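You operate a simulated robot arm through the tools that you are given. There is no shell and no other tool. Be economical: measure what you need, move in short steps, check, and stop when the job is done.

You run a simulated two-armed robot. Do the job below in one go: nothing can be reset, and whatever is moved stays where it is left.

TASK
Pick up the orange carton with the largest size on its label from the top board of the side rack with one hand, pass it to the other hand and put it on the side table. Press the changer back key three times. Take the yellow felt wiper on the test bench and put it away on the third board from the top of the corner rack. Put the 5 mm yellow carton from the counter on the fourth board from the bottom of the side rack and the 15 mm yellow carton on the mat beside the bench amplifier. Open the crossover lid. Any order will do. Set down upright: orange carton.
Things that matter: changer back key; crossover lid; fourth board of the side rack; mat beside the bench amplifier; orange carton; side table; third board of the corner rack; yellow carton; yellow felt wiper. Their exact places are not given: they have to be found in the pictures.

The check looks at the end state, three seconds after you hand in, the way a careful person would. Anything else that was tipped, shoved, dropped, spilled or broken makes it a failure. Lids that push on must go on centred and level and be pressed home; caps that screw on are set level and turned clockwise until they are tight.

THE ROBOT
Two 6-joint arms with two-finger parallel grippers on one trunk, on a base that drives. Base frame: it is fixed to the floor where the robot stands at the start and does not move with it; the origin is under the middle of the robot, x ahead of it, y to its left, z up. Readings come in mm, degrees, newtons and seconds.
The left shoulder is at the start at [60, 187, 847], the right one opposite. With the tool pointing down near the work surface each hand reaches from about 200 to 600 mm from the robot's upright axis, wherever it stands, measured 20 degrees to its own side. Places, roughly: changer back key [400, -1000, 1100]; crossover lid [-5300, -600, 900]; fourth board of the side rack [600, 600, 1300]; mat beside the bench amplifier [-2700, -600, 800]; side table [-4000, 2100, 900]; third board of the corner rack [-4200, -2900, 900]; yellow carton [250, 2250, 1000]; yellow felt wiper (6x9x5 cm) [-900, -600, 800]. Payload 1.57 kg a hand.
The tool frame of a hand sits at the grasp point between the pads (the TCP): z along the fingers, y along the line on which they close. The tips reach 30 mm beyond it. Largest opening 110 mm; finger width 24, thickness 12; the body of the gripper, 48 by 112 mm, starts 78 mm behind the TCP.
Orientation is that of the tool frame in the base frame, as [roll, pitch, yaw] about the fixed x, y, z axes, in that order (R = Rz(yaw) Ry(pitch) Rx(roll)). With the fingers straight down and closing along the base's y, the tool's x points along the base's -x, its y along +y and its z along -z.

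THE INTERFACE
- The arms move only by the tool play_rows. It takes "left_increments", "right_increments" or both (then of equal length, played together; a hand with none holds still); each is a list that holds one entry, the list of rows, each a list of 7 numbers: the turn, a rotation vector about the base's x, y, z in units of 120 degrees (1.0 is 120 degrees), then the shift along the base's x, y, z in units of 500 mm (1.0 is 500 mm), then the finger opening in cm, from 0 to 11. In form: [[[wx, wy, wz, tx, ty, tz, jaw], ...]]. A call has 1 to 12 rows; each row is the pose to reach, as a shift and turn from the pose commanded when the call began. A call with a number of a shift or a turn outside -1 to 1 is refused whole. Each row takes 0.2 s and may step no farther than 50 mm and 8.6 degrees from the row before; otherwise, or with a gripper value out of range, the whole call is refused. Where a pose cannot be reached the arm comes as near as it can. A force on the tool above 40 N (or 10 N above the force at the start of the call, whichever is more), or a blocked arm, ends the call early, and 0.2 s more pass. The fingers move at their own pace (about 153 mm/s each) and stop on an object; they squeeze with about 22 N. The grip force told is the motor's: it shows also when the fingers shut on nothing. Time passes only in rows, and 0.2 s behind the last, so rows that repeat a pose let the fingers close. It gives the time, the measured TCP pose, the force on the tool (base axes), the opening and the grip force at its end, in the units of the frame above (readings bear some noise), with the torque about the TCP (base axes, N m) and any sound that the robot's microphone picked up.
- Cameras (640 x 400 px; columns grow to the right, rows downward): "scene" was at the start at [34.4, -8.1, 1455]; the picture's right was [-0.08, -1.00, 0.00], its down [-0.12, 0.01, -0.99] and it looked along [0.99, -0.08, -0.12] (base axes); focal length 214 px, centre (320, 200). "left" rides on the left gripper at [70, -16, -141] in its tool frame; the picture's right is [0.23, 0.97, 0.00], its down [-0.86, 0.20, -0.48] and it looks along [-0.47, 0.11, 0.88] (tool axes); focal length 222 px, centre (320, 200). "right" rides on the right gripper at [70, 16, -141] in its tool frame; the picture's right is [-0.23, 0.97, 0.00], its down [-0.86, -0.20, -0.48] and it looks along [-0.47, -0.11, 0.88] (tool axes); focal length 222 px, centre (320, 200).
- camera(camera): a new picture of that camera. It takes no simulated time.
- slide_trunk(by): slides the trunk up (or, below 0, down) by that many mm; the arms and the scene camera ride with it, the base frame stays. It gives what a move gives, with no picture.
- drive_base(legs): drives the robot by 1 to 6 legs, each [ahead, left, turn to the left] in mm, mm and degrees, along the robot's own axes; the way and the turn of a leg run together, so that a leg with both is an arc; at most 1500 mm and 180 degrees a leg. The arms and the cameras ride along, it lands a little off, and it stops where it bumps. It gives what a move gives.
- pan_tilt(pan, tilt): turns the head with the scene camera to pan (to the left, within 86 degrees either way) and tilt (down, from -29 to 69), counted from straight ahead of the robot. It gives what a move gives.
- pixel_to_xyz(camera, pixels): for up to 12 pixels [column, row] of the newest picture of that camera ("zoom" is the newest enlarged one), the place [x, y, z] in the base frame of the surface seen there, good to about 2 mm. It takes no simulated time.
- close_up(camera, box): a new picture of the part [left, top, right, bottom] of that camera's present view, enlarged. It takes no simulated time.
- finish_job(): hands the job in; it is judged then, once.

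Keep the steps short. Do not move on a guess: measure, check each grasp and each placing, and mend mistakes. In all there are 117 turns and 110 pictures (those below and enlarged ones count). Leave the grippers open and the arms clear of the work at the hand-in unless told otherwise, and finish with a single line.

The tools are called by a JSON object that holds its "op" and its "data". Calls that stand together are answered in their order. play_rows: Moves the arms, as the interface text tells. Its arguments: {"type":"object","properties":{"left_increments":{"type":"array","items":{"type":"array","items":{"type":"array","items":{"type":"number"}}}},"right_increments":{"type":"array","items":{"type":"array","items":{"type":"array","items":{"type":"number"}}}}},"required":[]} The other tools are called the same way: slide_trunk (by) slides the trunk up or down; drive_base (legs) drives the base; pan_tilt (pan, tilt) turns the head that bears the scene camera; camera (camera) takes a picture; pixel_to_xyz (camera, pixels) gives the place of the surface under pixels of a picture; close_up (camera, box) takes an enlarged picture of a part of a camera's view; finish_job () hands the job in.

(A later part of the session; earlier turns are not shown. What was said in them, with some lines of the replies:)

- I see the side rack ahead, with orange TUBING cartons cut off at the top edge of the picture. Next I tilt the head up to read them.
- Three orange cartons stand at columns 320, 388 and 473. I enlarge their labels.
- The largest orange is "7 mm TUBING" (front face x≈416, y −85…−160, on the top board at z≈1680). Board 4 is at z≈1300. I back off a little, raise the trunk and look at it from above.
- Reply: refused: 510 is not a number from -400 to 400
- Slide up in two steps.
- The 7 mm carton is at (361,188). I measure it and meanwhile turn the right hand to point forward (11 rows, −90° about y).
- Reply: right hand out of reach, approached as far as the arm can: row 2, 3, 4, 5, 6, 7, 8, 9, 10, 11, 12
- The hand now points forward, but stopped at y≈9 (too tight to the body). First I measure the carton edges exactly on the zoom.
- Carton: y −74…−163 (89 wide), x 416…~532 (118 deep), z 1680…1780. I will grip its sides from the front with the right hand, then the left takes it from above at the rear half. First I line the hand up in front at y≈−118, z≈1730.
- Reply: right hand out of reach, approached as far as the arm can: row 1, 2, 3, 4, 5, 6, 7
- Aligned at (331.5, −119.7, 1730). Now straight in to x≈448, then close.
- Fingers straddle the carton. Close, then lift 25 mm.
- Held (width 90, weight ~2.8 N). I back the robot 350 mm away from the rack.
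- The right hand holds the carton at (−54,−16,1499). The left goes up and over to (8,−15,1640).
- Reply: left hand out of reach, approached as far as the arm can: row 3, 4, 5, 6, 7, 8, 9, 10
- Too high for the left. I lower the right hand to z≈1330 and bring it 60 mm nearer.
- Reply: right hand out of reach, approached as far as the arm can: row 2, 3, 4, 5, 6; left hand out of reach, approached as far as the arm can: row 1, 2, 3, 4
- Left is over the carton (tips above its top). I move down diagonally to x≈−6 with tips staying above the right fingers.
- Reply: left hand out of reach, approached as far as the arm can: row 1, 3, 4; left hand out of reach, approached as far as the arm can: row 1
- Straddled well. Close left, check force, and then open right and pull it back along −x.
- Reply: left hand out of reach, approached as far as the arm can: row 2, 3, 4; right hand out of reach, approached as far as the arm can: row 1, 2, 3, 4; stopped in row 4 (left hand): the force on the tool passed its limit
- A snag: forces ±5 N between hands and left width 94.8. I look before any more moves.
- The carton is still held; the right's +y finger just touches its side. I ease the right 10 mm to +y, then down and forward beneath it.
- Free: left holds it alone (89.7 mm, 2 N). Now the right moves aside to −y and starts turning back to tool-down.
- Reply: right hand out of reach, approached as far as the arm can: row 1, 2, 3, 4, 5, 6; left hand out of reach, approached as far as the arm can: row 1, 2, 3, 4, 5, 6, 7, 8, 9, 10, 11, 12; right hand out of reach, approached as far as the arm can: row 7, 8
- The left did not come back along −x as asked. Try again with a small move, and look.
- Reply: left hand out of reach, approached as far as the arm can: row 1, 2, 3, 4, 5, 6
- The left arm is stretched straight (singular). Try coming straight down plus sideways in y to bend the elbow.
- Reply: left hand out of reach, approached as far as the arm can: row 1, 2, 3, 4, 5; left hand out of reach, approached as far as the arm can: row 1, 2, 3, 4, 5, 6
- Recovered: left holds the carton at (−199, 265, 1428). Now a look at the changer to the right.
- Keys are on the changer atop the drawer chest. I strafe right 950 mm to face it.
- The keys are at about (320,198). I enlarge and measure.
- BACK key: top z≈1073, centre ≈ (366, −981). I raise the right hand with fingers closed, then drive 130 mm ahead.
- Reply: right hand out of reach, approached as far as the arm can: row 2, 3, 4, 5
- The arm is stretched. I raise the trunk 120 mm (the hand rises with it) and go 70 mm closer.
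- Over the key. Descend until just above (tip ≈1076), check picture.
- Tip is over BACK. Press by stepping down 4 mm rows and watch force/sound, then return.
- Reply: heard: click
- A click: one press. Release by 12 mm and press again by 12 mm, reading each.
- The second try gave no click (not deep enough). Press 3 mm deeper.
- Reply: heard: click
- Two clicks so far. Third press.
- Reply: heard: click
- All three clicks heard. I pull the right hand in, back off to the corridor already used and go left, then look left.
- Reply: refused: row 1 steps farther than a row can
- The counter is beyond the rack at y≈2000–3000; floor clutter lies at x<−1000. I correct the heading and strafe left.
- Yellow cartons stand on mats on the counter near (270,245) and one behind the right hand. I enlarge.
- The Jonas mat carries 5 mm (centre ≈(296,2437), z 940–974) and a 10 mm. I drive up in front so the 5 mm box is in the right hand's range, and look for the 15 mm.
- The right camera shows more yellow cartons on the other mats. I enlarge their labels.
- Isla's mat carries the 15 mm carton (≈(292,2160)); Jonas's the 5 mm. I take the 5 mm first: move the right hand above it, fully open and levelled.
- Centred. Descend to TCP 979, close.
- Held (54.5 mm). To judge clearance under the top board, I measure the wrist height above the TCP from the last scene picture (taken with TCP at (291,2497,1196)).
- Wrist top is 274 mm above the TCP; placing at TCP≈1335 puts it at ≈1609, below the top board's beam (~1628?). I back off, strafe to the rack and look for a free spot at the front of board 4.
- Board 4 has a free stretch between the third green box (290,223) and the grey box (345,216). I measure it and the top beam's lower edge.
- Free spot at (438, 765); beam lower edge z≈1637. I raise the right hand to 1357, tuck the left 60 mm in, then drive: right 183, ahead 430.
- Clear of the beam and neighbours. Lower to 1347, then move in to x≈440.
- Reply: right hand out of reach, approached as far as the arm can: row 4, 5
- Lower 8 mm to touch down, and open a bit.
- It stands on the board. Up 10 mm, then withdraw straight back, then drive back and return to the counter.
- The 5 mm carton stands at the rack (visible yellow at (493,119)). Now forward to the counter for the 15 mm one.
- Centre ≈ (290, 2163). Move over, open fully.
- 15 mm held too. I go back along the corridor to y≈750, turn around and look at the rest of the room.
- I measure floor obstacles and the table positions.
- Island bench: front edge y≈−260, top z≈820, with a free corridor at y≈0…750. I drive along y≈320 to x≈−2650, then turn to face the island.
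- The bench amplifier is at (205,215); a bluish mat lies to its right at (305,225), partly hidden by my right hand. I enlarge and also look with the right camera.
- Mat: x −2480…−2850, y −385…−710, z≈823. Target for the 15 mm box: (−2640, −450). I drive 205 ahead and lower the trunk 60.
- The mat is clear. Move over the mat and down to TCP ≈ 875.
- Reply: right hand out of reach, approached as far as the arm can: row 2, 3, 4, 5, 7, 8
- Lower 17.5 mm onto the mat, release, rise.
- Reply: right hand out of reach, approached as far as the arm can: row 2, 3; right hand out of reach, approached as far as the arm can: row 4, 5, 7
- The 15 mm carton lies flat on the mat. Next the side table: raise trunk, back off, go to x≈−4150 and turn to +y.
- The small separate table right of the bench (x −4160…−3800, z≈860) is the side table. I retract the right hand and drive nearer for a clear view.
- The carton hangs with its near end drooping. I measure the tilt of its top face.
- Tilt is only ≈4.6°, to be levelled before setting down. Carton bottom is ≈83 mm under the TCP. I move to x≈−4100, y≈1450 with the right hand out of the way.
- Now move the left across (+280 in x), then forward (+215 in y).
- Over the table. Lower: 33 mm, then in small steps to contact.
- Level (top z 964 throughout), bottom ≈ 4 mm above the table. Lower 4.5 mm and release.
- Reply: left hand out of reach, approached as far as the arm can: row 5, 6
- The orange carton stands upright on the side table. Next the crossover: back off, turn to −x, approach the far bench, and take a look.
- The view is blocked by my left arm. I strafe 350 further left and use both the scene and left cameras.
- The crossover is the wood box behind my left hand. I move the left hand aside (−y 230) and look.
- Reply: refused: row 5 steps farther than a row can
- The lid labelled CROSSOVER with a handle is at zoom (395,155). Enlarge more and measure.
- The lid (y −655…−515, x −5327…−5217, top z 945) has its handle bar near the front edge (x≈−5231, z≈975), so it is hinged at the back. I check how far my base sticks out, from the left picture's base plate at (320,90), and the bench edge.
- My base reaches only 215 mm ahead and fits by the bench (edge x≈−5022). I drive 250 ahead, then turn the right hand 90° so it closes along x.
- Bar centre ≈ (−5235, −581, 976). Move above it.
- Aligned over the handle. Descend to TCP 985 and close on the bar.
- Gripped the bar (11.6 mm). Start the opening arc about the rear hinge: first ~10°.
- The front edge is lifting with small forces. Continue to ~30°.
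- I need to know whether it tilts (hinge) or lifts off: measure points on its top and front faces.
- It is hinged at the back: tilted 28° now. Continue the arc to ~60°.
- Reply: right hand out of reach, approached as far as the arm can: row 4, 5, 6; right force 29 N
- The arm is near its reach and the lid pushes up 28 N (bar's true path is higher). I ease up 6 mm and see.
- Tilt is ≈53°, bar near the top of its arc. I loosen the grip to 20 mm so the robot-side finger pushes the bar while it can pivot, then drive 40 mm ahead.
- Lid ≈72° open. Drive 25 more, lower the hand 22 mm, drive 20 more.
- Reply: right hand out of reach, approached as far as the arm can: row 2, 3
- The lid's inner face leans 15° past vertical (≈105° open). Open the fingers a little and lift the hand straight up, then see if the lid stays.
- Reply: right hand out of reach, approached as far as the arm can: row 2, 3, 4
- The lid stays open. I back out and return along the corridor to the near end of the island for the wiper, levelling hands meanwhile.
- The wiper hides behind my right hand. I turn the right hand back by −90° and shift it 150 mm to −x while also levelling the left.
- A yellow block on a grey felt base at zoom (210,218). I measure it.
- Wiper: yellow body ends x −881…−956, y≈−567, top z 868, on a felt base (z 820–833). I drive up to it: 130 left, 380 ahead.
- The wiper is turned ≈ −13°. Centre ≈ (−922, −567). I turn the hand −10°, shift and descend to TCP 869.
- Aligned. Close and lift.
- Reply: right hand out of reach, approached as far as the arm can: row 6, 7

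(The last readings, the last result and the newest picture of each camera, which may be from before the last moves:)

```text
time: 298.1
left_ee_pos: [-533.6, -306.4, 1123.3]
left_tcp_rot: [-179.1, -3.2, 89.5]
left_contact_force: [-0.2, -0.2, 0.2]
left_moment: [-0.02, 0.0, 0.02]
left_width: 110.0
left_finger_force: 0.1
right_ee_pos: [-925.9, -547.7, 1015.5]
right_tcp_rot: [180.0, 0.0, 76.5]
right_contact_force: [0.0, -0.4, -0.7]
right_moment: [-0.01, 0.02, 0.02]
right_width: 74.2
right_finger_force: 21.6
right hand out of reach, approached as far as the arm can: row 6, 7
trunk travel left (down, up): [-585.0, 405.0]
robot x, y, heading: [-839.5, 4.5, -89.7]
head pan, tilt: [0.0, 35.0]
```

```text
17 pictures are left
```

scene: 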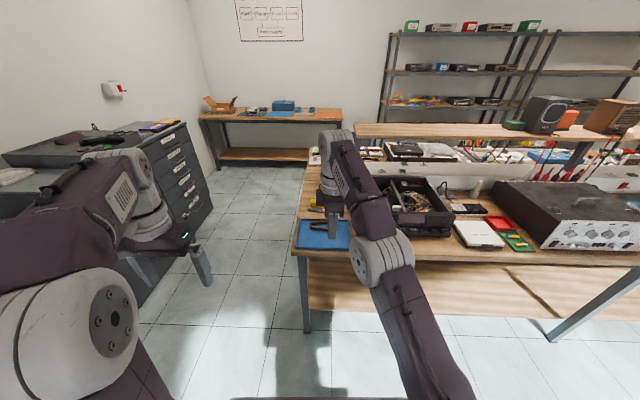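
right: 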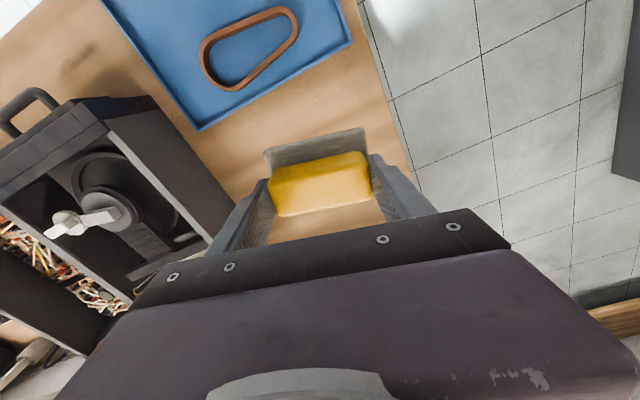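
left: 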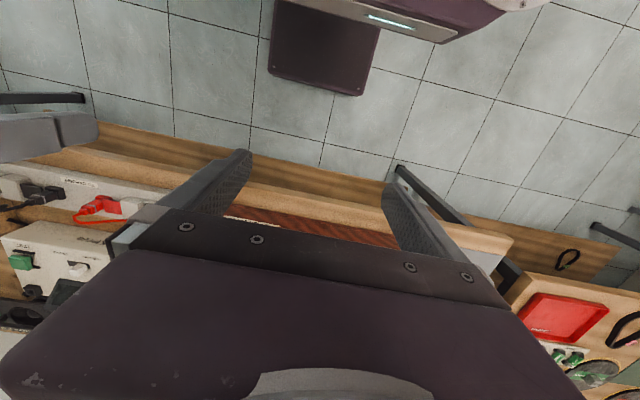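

Held (74 mm). Now go around the island's near end: left 600, ahead 1700, then look along the back aisle.

{"op": "drive_base", "data": {"legs": [[-100, 0, 0], [0, 600, 0], [1500, 0, 0], [400, 0, 0]]}}

{"op": "pan_tilt", "data": {"pan": -60, "tilt": 20}}

{"op": "camera", "data": {"camera": "scene"}}

{"op": "pixel_to_xyz", "data": {"camera": "scene", "pixels": [[320, 250], [360, 260], [280, 230], [250, 220], [200, 200], [150, 200], [100, 200], [300, 200], [330, 200], [250, 300], [400, 300], [220, 260]]}}

```text
time: 311.4
left_ee_pos: [74.9, -2107.5, 1122.9]
left_tcp_rot: [-179.1, -3.4, 89.8]
left_contact_force: [-0.2, 0.4, 0.2]
left_moment: [-0.01, 0.02, -0.01]
left_width: 110.2
left_finger_force: 0.0
right_ee_pos: [-316.3, -2351.3, 1015.3]
right_tcp_rot: [179.9, 0.0, 76.9]
right_contact_force: [0.1, -0.5, -0.4]
right_moment: [0.04, -0.01, 0.02]
right_width: 74.0
right_finger_force: 21.8
trunk travel left (down, up): [-585.0, 405.0]
robot x, y, heading: [-231.2, -1798.7, -89.6]
head pan, tilt: [0.0, 35.0]
```

```text
time: 312.7
left_ee_pos: [75.4, -2107.7, 1123.5]
left_tcp_rot: [-179.1, -3.3, 89.8]
left_contact_force: [-0.3, 0.0, 0.2]
left_moment: [0.02, 0.0, 0.02]
left_width: 110.0
left_finger_force: 0.0
right_ee_pos: [-315.6, -2351.4, 1013.7]
right_tcp_rot: [179.8, 0.0, 76.9]
right_contact_force: [-0.8, 0.2, -0.1]
right_moment: [0.03, 0.01, 0.01]
right_width: 74.3
right_finger_force: 21.9
trunk travel left (down, up): [-585.0, 405.0]
robot x, y, heading: [-231.4, -1794.6, -89.5]
head pan, tilt: [-60.0, 20.0]
```

```text
16 pictures are left
```

scene: 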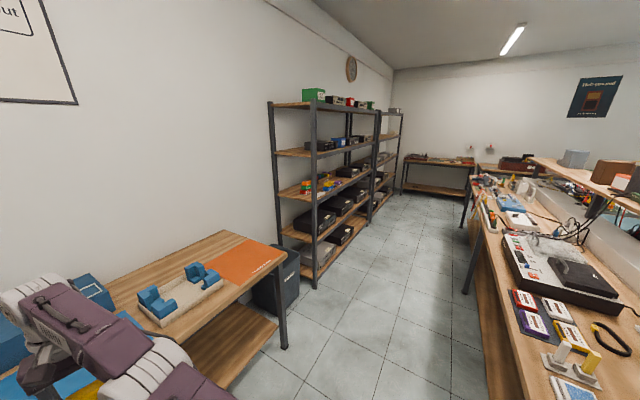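

```text
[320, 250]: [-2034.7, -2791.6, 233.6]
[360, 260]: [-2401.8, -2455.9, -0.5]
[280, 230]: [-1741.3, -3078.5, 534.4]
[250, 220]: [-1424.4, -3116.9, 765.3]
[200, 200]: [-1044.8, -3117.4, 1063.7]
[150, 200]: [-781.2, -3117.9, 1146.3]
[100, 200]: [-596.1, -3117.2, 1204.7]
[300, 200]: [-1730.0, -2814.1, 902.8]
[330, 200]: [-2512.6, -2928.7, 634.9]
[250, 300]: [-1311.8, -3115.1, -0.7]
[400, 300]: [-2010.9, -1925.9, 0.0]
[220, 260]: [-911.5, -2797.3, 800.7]
```

The corner rack is the second, farther rack (x≈−3400…−5000). I strafe right along the aisle to x≈−4100.

{"op": "drive_base", "data": {"legs": [[0, -1500, -0.5], [0, -1500, 0], [0, -850, 0]]}}

{"op": "pan_tilt", "data": {"pan": 0, "tilt": 25}}

{"op": "camera", "data": {"camera": "scene"}}

{"op": "pixel_to_xyz", "data": {"camera": "scene", "pixels": [[320, 60], [320, 110], [320, 160], [320, 200], [320, 240], [320, 280], [250, 200], [400, 200], [450, 200], [200, 200], [320, 320], [420, 150]]}}

```text
time: 331.5
left_ee_pos: [-3824.9, -2071.1, 1123.9]
left_tcp_rot: [-179.2, -3.4, 89.0]
left_contact_force: [0.1, -0.5, 1.2]
left_moment: [-0.03, -0.01, -0.01]
left_width: 110.2
left_finger_force: 0.0
right_ee_pos: [-4217.0, -2308.5, 1015.6]
right_tcp_rot: [179.9, 0.0, 76.1]
right_contact_force: [0.1, 0.5, -1.3]
right_moment: [-0.01, 0.02, 0.06]
right_width: 74.1
right_finger_force: 21.9
trunk travel left (down, up): [-585.0, 405.0]
robot x, y, heading: [-4125.7, -1757.6, -90.4]
head pan, tilt: [-60.0, 20.0]
```

```text
time: 332.8
left_ee_pos: [-3824.7, -2070.9, 1123.2]
left_tcp_rot: [-179.2, -3.4, 89.1]
left_contact_force: [-0.2, -0.3, -0.6]
left_moment: [0.0, 0.0, 0.03]
left_width: 109.8
left_finger_force: 0.2
right_ee_pos: [-4219.1, -2308.7, 1014.9]
right_tcp_rot: [179.9, 0.0, 76.1]
right_contact_force: [0.1, -0.2, -0.8]
right_moment: [0.02, 0.01, 0.0]
right_width: 74.1
right_finger_force: 22.0
trunk travel left (down, up): [-585.0, 405.0]
robot x, y, heading: [-4125.5, -1755.4, -90.2]
head pan, tilt: [0.0, 25.0]
```

```text
15 pictures are left
```

scene: 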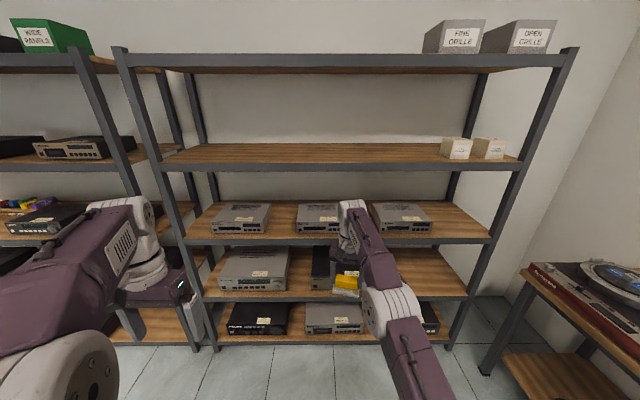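

```text
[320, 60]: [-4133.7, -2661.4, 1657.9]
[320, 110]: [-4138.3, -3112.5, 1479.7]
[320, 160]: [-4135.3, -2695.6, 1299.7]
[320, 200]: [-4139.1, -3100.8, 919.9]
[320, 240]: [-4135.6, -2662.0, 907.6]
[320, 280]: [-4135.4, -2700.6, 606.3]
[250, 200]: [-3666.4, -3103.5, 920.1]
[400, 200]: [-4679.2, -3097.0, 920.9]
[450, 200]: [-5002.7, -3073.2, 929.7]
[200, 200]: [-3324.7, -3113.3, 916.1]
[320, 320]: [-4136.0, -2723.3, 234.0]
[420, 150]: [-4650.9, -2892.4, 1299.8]
```

Third board from top: z=920, front edge y −2661; a free spot lies right of the third grey unit, around x≈−4735 at the front. I check the turntable bench on the right and the beam's lower edge.

{"op": "pixel_to_xyz", "data": {"camera": "scene", "pixels": [[530, 270], [487, 370], [545, 285], [600, 310], [431, 232], [400, 234], [455, 238], [484, 238], [430, 166], [430, 170], [470, 212], [440, 225]]}}

{"op": "close_up", "data": {"camera": "scene", "box": [340, 140, 532, 260]}}

```text
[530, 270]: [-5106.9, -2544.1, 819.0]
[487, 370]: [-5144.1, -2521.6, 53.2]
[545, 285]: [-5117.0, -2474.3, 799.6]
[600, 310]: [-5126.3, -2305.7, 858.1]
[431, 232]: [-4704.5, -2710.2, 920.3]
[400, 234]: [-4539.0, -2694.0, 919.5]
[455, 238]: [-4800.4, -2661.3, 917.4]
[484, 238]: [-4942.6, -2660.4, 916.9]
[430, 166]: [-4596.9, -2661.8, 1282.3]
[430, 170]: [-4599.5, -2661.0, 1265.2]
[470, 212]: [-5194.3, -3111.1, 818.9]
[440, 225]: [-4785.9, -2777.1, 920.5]
```

```text
3.33 times, centred on (436, 200) of scene
```

zoom: 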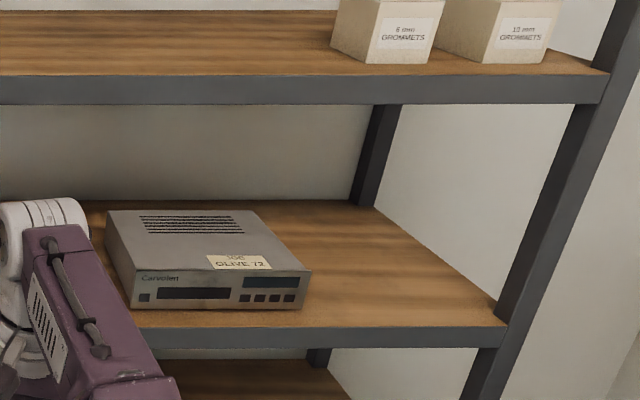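

Free front stretch is x −4705…−4930; target x≈−4815. Strafe 595, lower trunk 110, set the hand to z≈978 squared up, then check the wrist against the beam (lower edge ≈1260).

{"op": "drive_base", "data": {"legs": [[0, -595, 0.2]]}}

{"op": "slide_trunk", "data": {"by": -110}}

{"op": "play_rows", "data": {"right_increments": [[[0, 0, 0.06, 0, 0.06, 0.05, 4], [0, 0, 0.115, 0, 0.1, 0.1, 4], [0, 0, 0.115, 0, 0.12, 0.144, 4], [0, 0, 0.115, 0, 0.12, 0.144, 4]]]}}

{"op": "pan_tilt", "data": {"pan": -10, "tilt": 30}}

{"op": "camera", "data": {"camera": "scene"}}

```text
time: 336.2
left_ee_pos: [-4418.5, -2068.2, 1123.8]
left_tcp_rot: [-179.1, -3.4, 88.9]
left_contact_force: [-0.2, 0.3, 0.2]
left_moment: [0.06, 0.03, -0.02]
left_width: 110.0
left_finger_force: 0.0
right_ee_pos: [-4813.0, -2304.8, 1015.9]
right_tcp_rot: [180.0, 0.0, 76.0]
right_contact_force: [-0.6, 0.8, -1.4]
right_moment: [0.01, -0.02, -0.02]
right_width: 74.2
right_finger_force: 21.9
trunk travel left (down, up): [-585.0, 405.0]
robot x, y, heading: [-4721.7, -1755.7, -90.4]
head pan, tilt: [0.0, 25.0]
```

```text
time: 337.6
left_ee_pos: [-4418.1, -2067.7, 1013.2]
left_tcp_rot: [-179.1, -3.4, 88.8]
left_contact_force: [0.1, 0.5, 0.5]
left_moment: [0.01, 0.0, 0.0]
left_width: 110.1
left_finger_force: 0.1
right_ee_pos: [-4812.9, -2303.6, 904.0]
right_tcp_rot: [179.9, -0.1, 76.0]
right_contact_force: [0.4, -0.4, 0.6]
right_moment: [0.0, 0.0, 0.0]
right_width: 74.4
right_finger_force: 22.1
trunk travel left (down, up): [-475.0, 515.0]
robot x, y, heading: [-4724.7, -1751.3, -90.5]
head pan, tilt: [0.0, 25.0]
```

```text
time: 338.6
left_ee_pos: [-4418.0, -2066.7, 1013.1]
left_tcp_rot: [-179.1, -3.4, 88.9]
left_contact_force: [0.1, -0.1, -0.4]
left_moment: [0.02, 0.01, 0.0]
left_width: 110.1
left_finger_force: 0.1
right_ee_pos: [-4813.0, -2241.3, 975.9]
right_tcp_rot: [180.0, -0.1, 89.8]
right_contact_force: [0.6, 0.2, -0.8]
right_moment: [0.01, -0.03, 0.01]
right_width: 73.9
right_finger_force: 21.8
trunk travel left (down, up): [-475.0, 515.0]
robot x, y, heading: [-4723.4, -1751.2, -90.6]
head pan, tilt: [0.0, 25.0]
```

```text
time: 339.3
left_ee_pos: [-4416.0, -2068.0, 1013.3]
left_tcp_rot: [-179.2, -3.4, 88.9]
left_contact_force: [0.2, 0.4, 0.9]
left_moment: [0.0, 0.01, 0.02]
left_width: 110.1
left_finger_force: 0.0
right_ee_pos: [-4811.5, -2241.2, 974.5]
right_tcp_rot: [180.0, 0.0, 89.8]
right_contact_force: [0.2, -0.1, -1.3]
right_moment: [-0.02, 0.03, 0.01]
right_width: 74.6
right_finger_force: 21.9
trunk travel left (down, up): [-475.0, 515.0]
robot x, y, heading: [-4723.2, -1755.2, -90.5]
head pan, tilt: [-10.0, 30.0]
```

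```text
13 pictures are left
```

scene: 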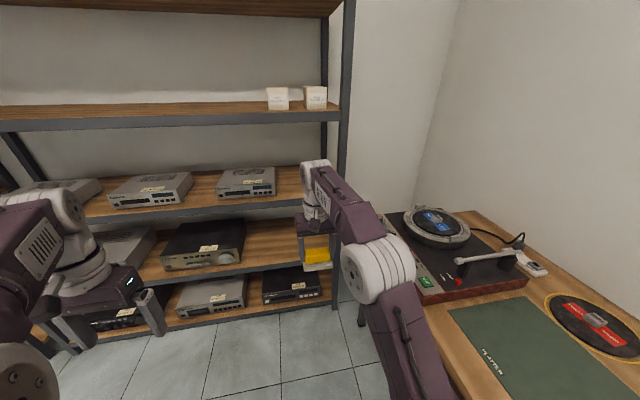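

{"op": "pixel_to_xyz", "data": {"camera": "scene", "pixels": [[306, 164], [313, 161], [318, 160], [325, 161], [330, 165], [290, 120], [290, 122], [290, 123], [290, 212], [300, 205], [345, 195], [365, 225]]}}

{"op": "close_up", "data": {"camera": "scene", "box": [270, 100, 400, 290]}}

```text
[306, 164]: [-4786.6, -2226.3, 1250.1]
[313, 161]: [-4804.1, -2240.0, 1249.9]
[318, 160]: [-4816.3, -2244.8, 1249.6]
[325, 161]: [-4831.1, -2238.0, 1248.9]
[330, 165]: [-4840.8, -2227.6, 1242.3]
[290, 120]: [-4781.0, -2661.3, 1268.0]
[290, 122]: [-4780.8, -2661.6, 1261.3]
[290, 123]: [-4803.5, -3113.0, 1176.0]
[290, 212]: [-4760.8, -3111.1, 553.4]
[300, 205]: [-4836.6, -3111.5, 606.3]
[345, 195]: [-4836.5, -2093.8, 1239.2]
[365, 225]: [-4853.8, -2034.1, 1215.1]
```

```text
2.11 times, centred on (335, 195) of scene
```

zoom: 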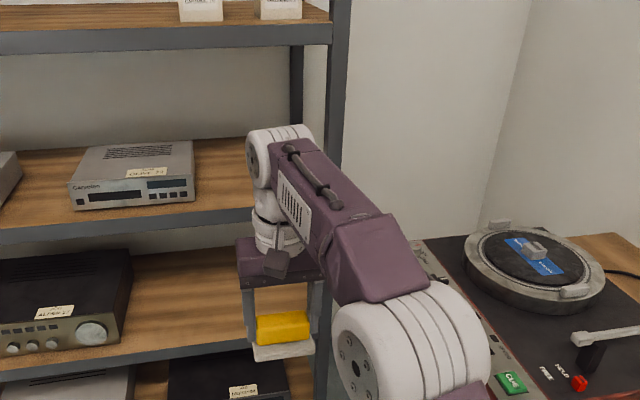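

Wrist top 1250 vs beam bottom ≈1260; wiper bottom ≈926 vs board 920: it fits with ~6–10 mm on both sides. Drive 380 in, check.

{"op": "drive_base", "data": {"legs": [[385, 0, 0.5]]}}

{"op": "camera", "data": {"camera": "right"}}

{"op": "pixel_to_xyz", "data": {"camera": "right", "pixels": [[330, 120], [280, 100], [400, 100], [320, 60], [330, 135], [315, 140], [300, 150], [350, 140]]}}

```text
time: 341.7
left_ee_pos: [-4416.1, -2445.6, 1012.5]
left_tcp_rot: [-179.1, -3.4, 89.5]
left_contact_force: [0.2, -1.1, -0.2]
left_moment: [0.03, 0.0, -0.01]
left_width: 110.1
left_finger_force: 0.0
right_ee_pos: [-4808.4, -2622.9, 975.0]
right_tcp_rot: [179.9, 0.0, 90.4]
right_contact_force: [-0.3, -0.6, -1.1]
right_moment: [0.03, 0.07, 0.01]
right_width: 74.2
right_finger_force: 21.9
trunk travel left (down, up): [-475.0, 515.0]
robot x, y, heading: [-4722.6, -2133.4, -89.8]
head pan, tilt: [-10.0, 30.0]
```

```text
11 pictures are left
```

right: 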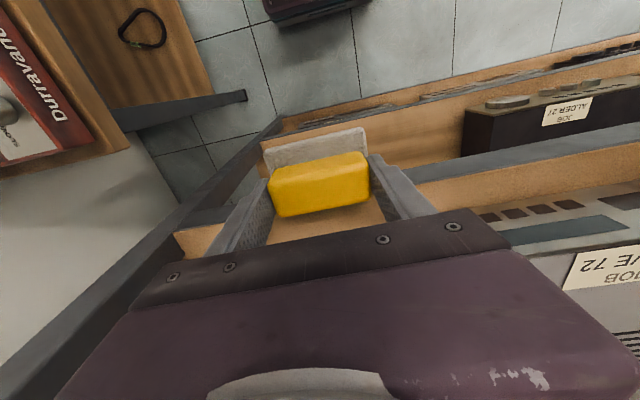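

```text
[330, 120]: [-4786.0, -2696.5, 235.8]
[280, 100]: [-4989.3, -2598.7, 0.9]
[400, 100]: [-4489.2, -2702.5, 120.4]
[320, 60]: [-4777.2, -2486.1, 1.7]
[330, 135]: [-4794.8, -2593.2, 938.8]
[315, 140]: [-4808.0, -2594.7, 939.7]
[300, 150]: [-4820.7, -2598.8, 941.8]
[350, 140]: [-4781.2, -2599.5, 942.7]
```

Gripper fits between the grey unit and the post. Advance the last 100 mm.

{"op": "drive_base", "data": {"legs": [[100, 0, 0]]}}

{"op": "camera", "data": {"camera": "right"}}

{"op": "pixel_to_xyz", "data": {"camera": "right", "pixels": [[330, 110], [330, 135], [260, 200], [420, 160], [320, 220], [450, 200]]}}

```text
time: 342.9
left_ee_pos: [-4416.4, -2545.7, 1013.6]
left_tcp_rot: [-179.1, -3.4, 89.6]
left_contact_force: [0.0, -0.3, 0.5]
left_moment: [0.05, -0.01, 0.02]
left_width: 109.8
left_finger_force: 0.0
right_ee_pos: [-4809.2, -2724.0, 975.0]
right_tcp_rot: [179.9, 0.0, 90.5]
right_contact_force: [0.2, -0.3, -0.7]
right_moment: [0.0, 0.0, -0.03]
right_width: 74.0
right_finger_force: 22.5
trunk travel left (down, up): [-475.0, 515.0]
robot x, y, heading: [-4723.0, -2233.7, -90.1]
head pan, tilt: [-10.0, 30.0]
```

```text
10 pictures are left
```

right: 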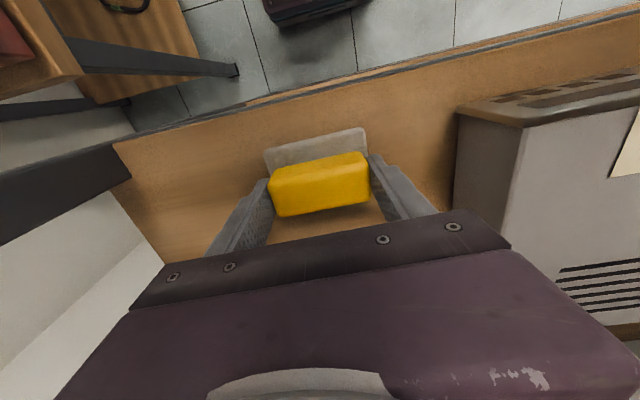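

```text
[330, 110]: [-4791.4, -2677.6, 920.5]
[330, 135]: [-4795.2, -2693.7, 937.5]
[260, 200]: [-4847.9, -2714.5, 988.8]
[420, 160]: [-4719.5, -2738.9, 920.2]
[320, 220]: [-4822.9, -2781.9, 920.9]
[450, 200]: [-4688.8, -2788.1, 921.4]
```

On the board area fully. Lower 6 mm, then open a little.

{"op": "play_rows", "data": {"right_increments": [[[0, 0, 0, 0, 0, -0.008, 4], [0, 0, 0, 0, 0, -0.013, 4], [0, 0, 0, 0, 0, -0.013, 4]]]}}

{"op": "play_rows", "data": {"right_increments": [[[0, 0, 0, 0, 0, 0, 9.4], [0, 0, 0, 0, 0, 0, 9.4], [0, 0, 0, 0, 0, 0, 9.4]]]}}

{"op": "camera", "data": {"camera": "right"}}

```text
time: 343.7
left_ee_pos: [-4416.0, -2545.5, 1013.8]
left_tcp_rot: [-179.1, -3.3, 89.5]
left_contact_force: [0.8, 0.4, -0.1]
left_moment: [0.02, -0.02, 0.01]
left_width: 110.0
left_finger_force: 0.0
right_ee_pos: [-4809.3, -2723.9, 968.3]
right_tcp_rot: [179.9, 0.1, 90.4]
right_contact_force: [0.0, -0.3, -1.0]
right_moment: [0.02, -0.03, 0.04]
right_width: 74.3
right_finger_force: 22.1
trunk travel left (down, up): [-475.0, 515.0]
robot x, y, heading: [-4721.9, -2234.7, -89.7]
head pan, tilt: [-10.0, 30.0]
```

```text
time: 344.5
left_ee_pos: [-4415.1, -2543.8, 1012.1]
left_tcp_rot: [-179.2, -3.3, 89.5]
left_contact_force: [-0.4, -0.1, 0.2]
left_moment: [0.0, -0.01, 0.03]
left_width: 109.7
left_finger_force: 0.0
right_ee_pos: [-4808.1, -2723.0, 969.3]
right_tcp_rot: [-180.0, 0.0, 90.4]
right_contact_force: [0.0, -1.3, 0.5]
right_moment: [0.0, 0.01, 0.03]
right_width: 94.3
right_finger_force: 0.1
trunk travel left (down, up): [-475.0, 515.0]
robot x, y, heading: [-4719.6, -2233.0, -90.0]
head pan, tilt: [-10.0, 30.0]
```

```text
9 pictures are left
```

right: 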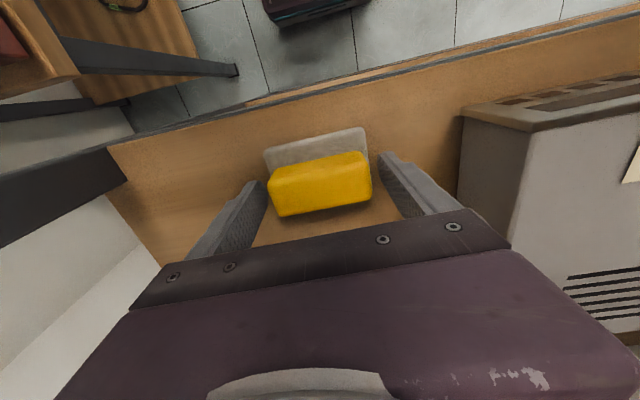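

Released, gaps both sides. Withdraw straight back with the arm, then back off the base and inspect.

{"op": "play_rows", "data": {"right_increments": [[[0, 0, 0, 0, 0.03, 0, 9.4], [0, 0, 0, 0, 0.09, 0, 9.4], [0, 0, 0, 0, 0.17, 0, 9.4], [0, 0, 0, 0, 0.25, 0, 9.4], [0, 0, 0, 0, 0.25, 0, 9.4]]]}}

{"op": "drive_base", "data": {"legs": [[-350, 0, 0]]}}

{"op": "close_up", "data": {"camera": "scene", "box": [180, 120, 404, 260]}}

```text
time: 345.7
left_ee_pos: [-4416.0, -2545.8, 1014.0]
left_tcp_rot: [-179.1, -3.5, 89.6]
left_contact_force: [-0.1, -0.6, -0.3]
left_moment: [0.04, -0.02, 0.01]
left_width: 110.2
left_finger_force: 0.1
right_ee_pos: [-4809.3, -2600.5, 968.6]
right_tcp_rot: [-180.0, 0.0, 90.4]
right_contact_force: [0.2, 0.3, -0.4]
right_moment: [0.05, 0.0, -0.02]
right_width: 94.0
right_finger_force: 0.1
trunk travel left (down, up): [-475.0, 515.0]
robot x, y, heading: [-4721.5, -2233.1, -90.1]
head pan, tilt: [-10.0, 30.0]
```

```text
time: 348.0
left_ee_pos: [-4417.2, -2192.3, 1013.4]
left_tcp_rot: [-179.1, -3.4, 89.3]
left_contact_force: [0.3, 0.4, 0.1]
left_moment: [-0.06, 0.0, 0.0]
left_width: 109.9
left_finger_force: 0.1
right_ee_pos: [-4811.4, -2245.1, 968.0]
right_tcp_rot: [-179.9, 0.1, 90.2]
right_contact_force: [-0.2, 0.3, -0.3]
right_moment: [-0.03, -0.03, 0.01]
right_width: 94.2
right_finger_force: 0.0
trunk travel left (down, up): [-475.0, 515.0]
robot x, y, heading: [-4723.9, -1879.9, -90.0]
head pan, tilt: [-10.0, 30.0]
```

```text
2.86 times, centred on (292, 190) of scene
```

zoom: 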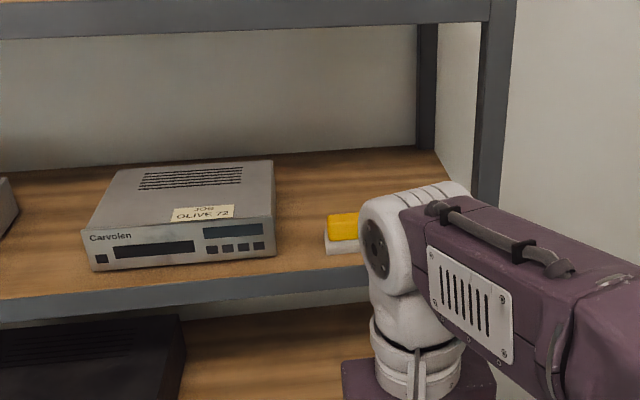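

The wiper lies flat on the third board and the grey unit beside it has not moved. All the other steps were checked earlier. The hands are open and clear, so I hand in.

{"op": "finish_job", "data": {}}

```text
The job is handed in.
```

I finished every step and handed the job in: the 7 mm orange carton was passed between hands and stands upright on the side table, the back key clicked three times, the wiper is on the third board of the corner rack, the 5 mm carton is on the fourth board of the side rack, the 15 mm carton is on the mat beside the amplifier, and the crossover lid stands open.
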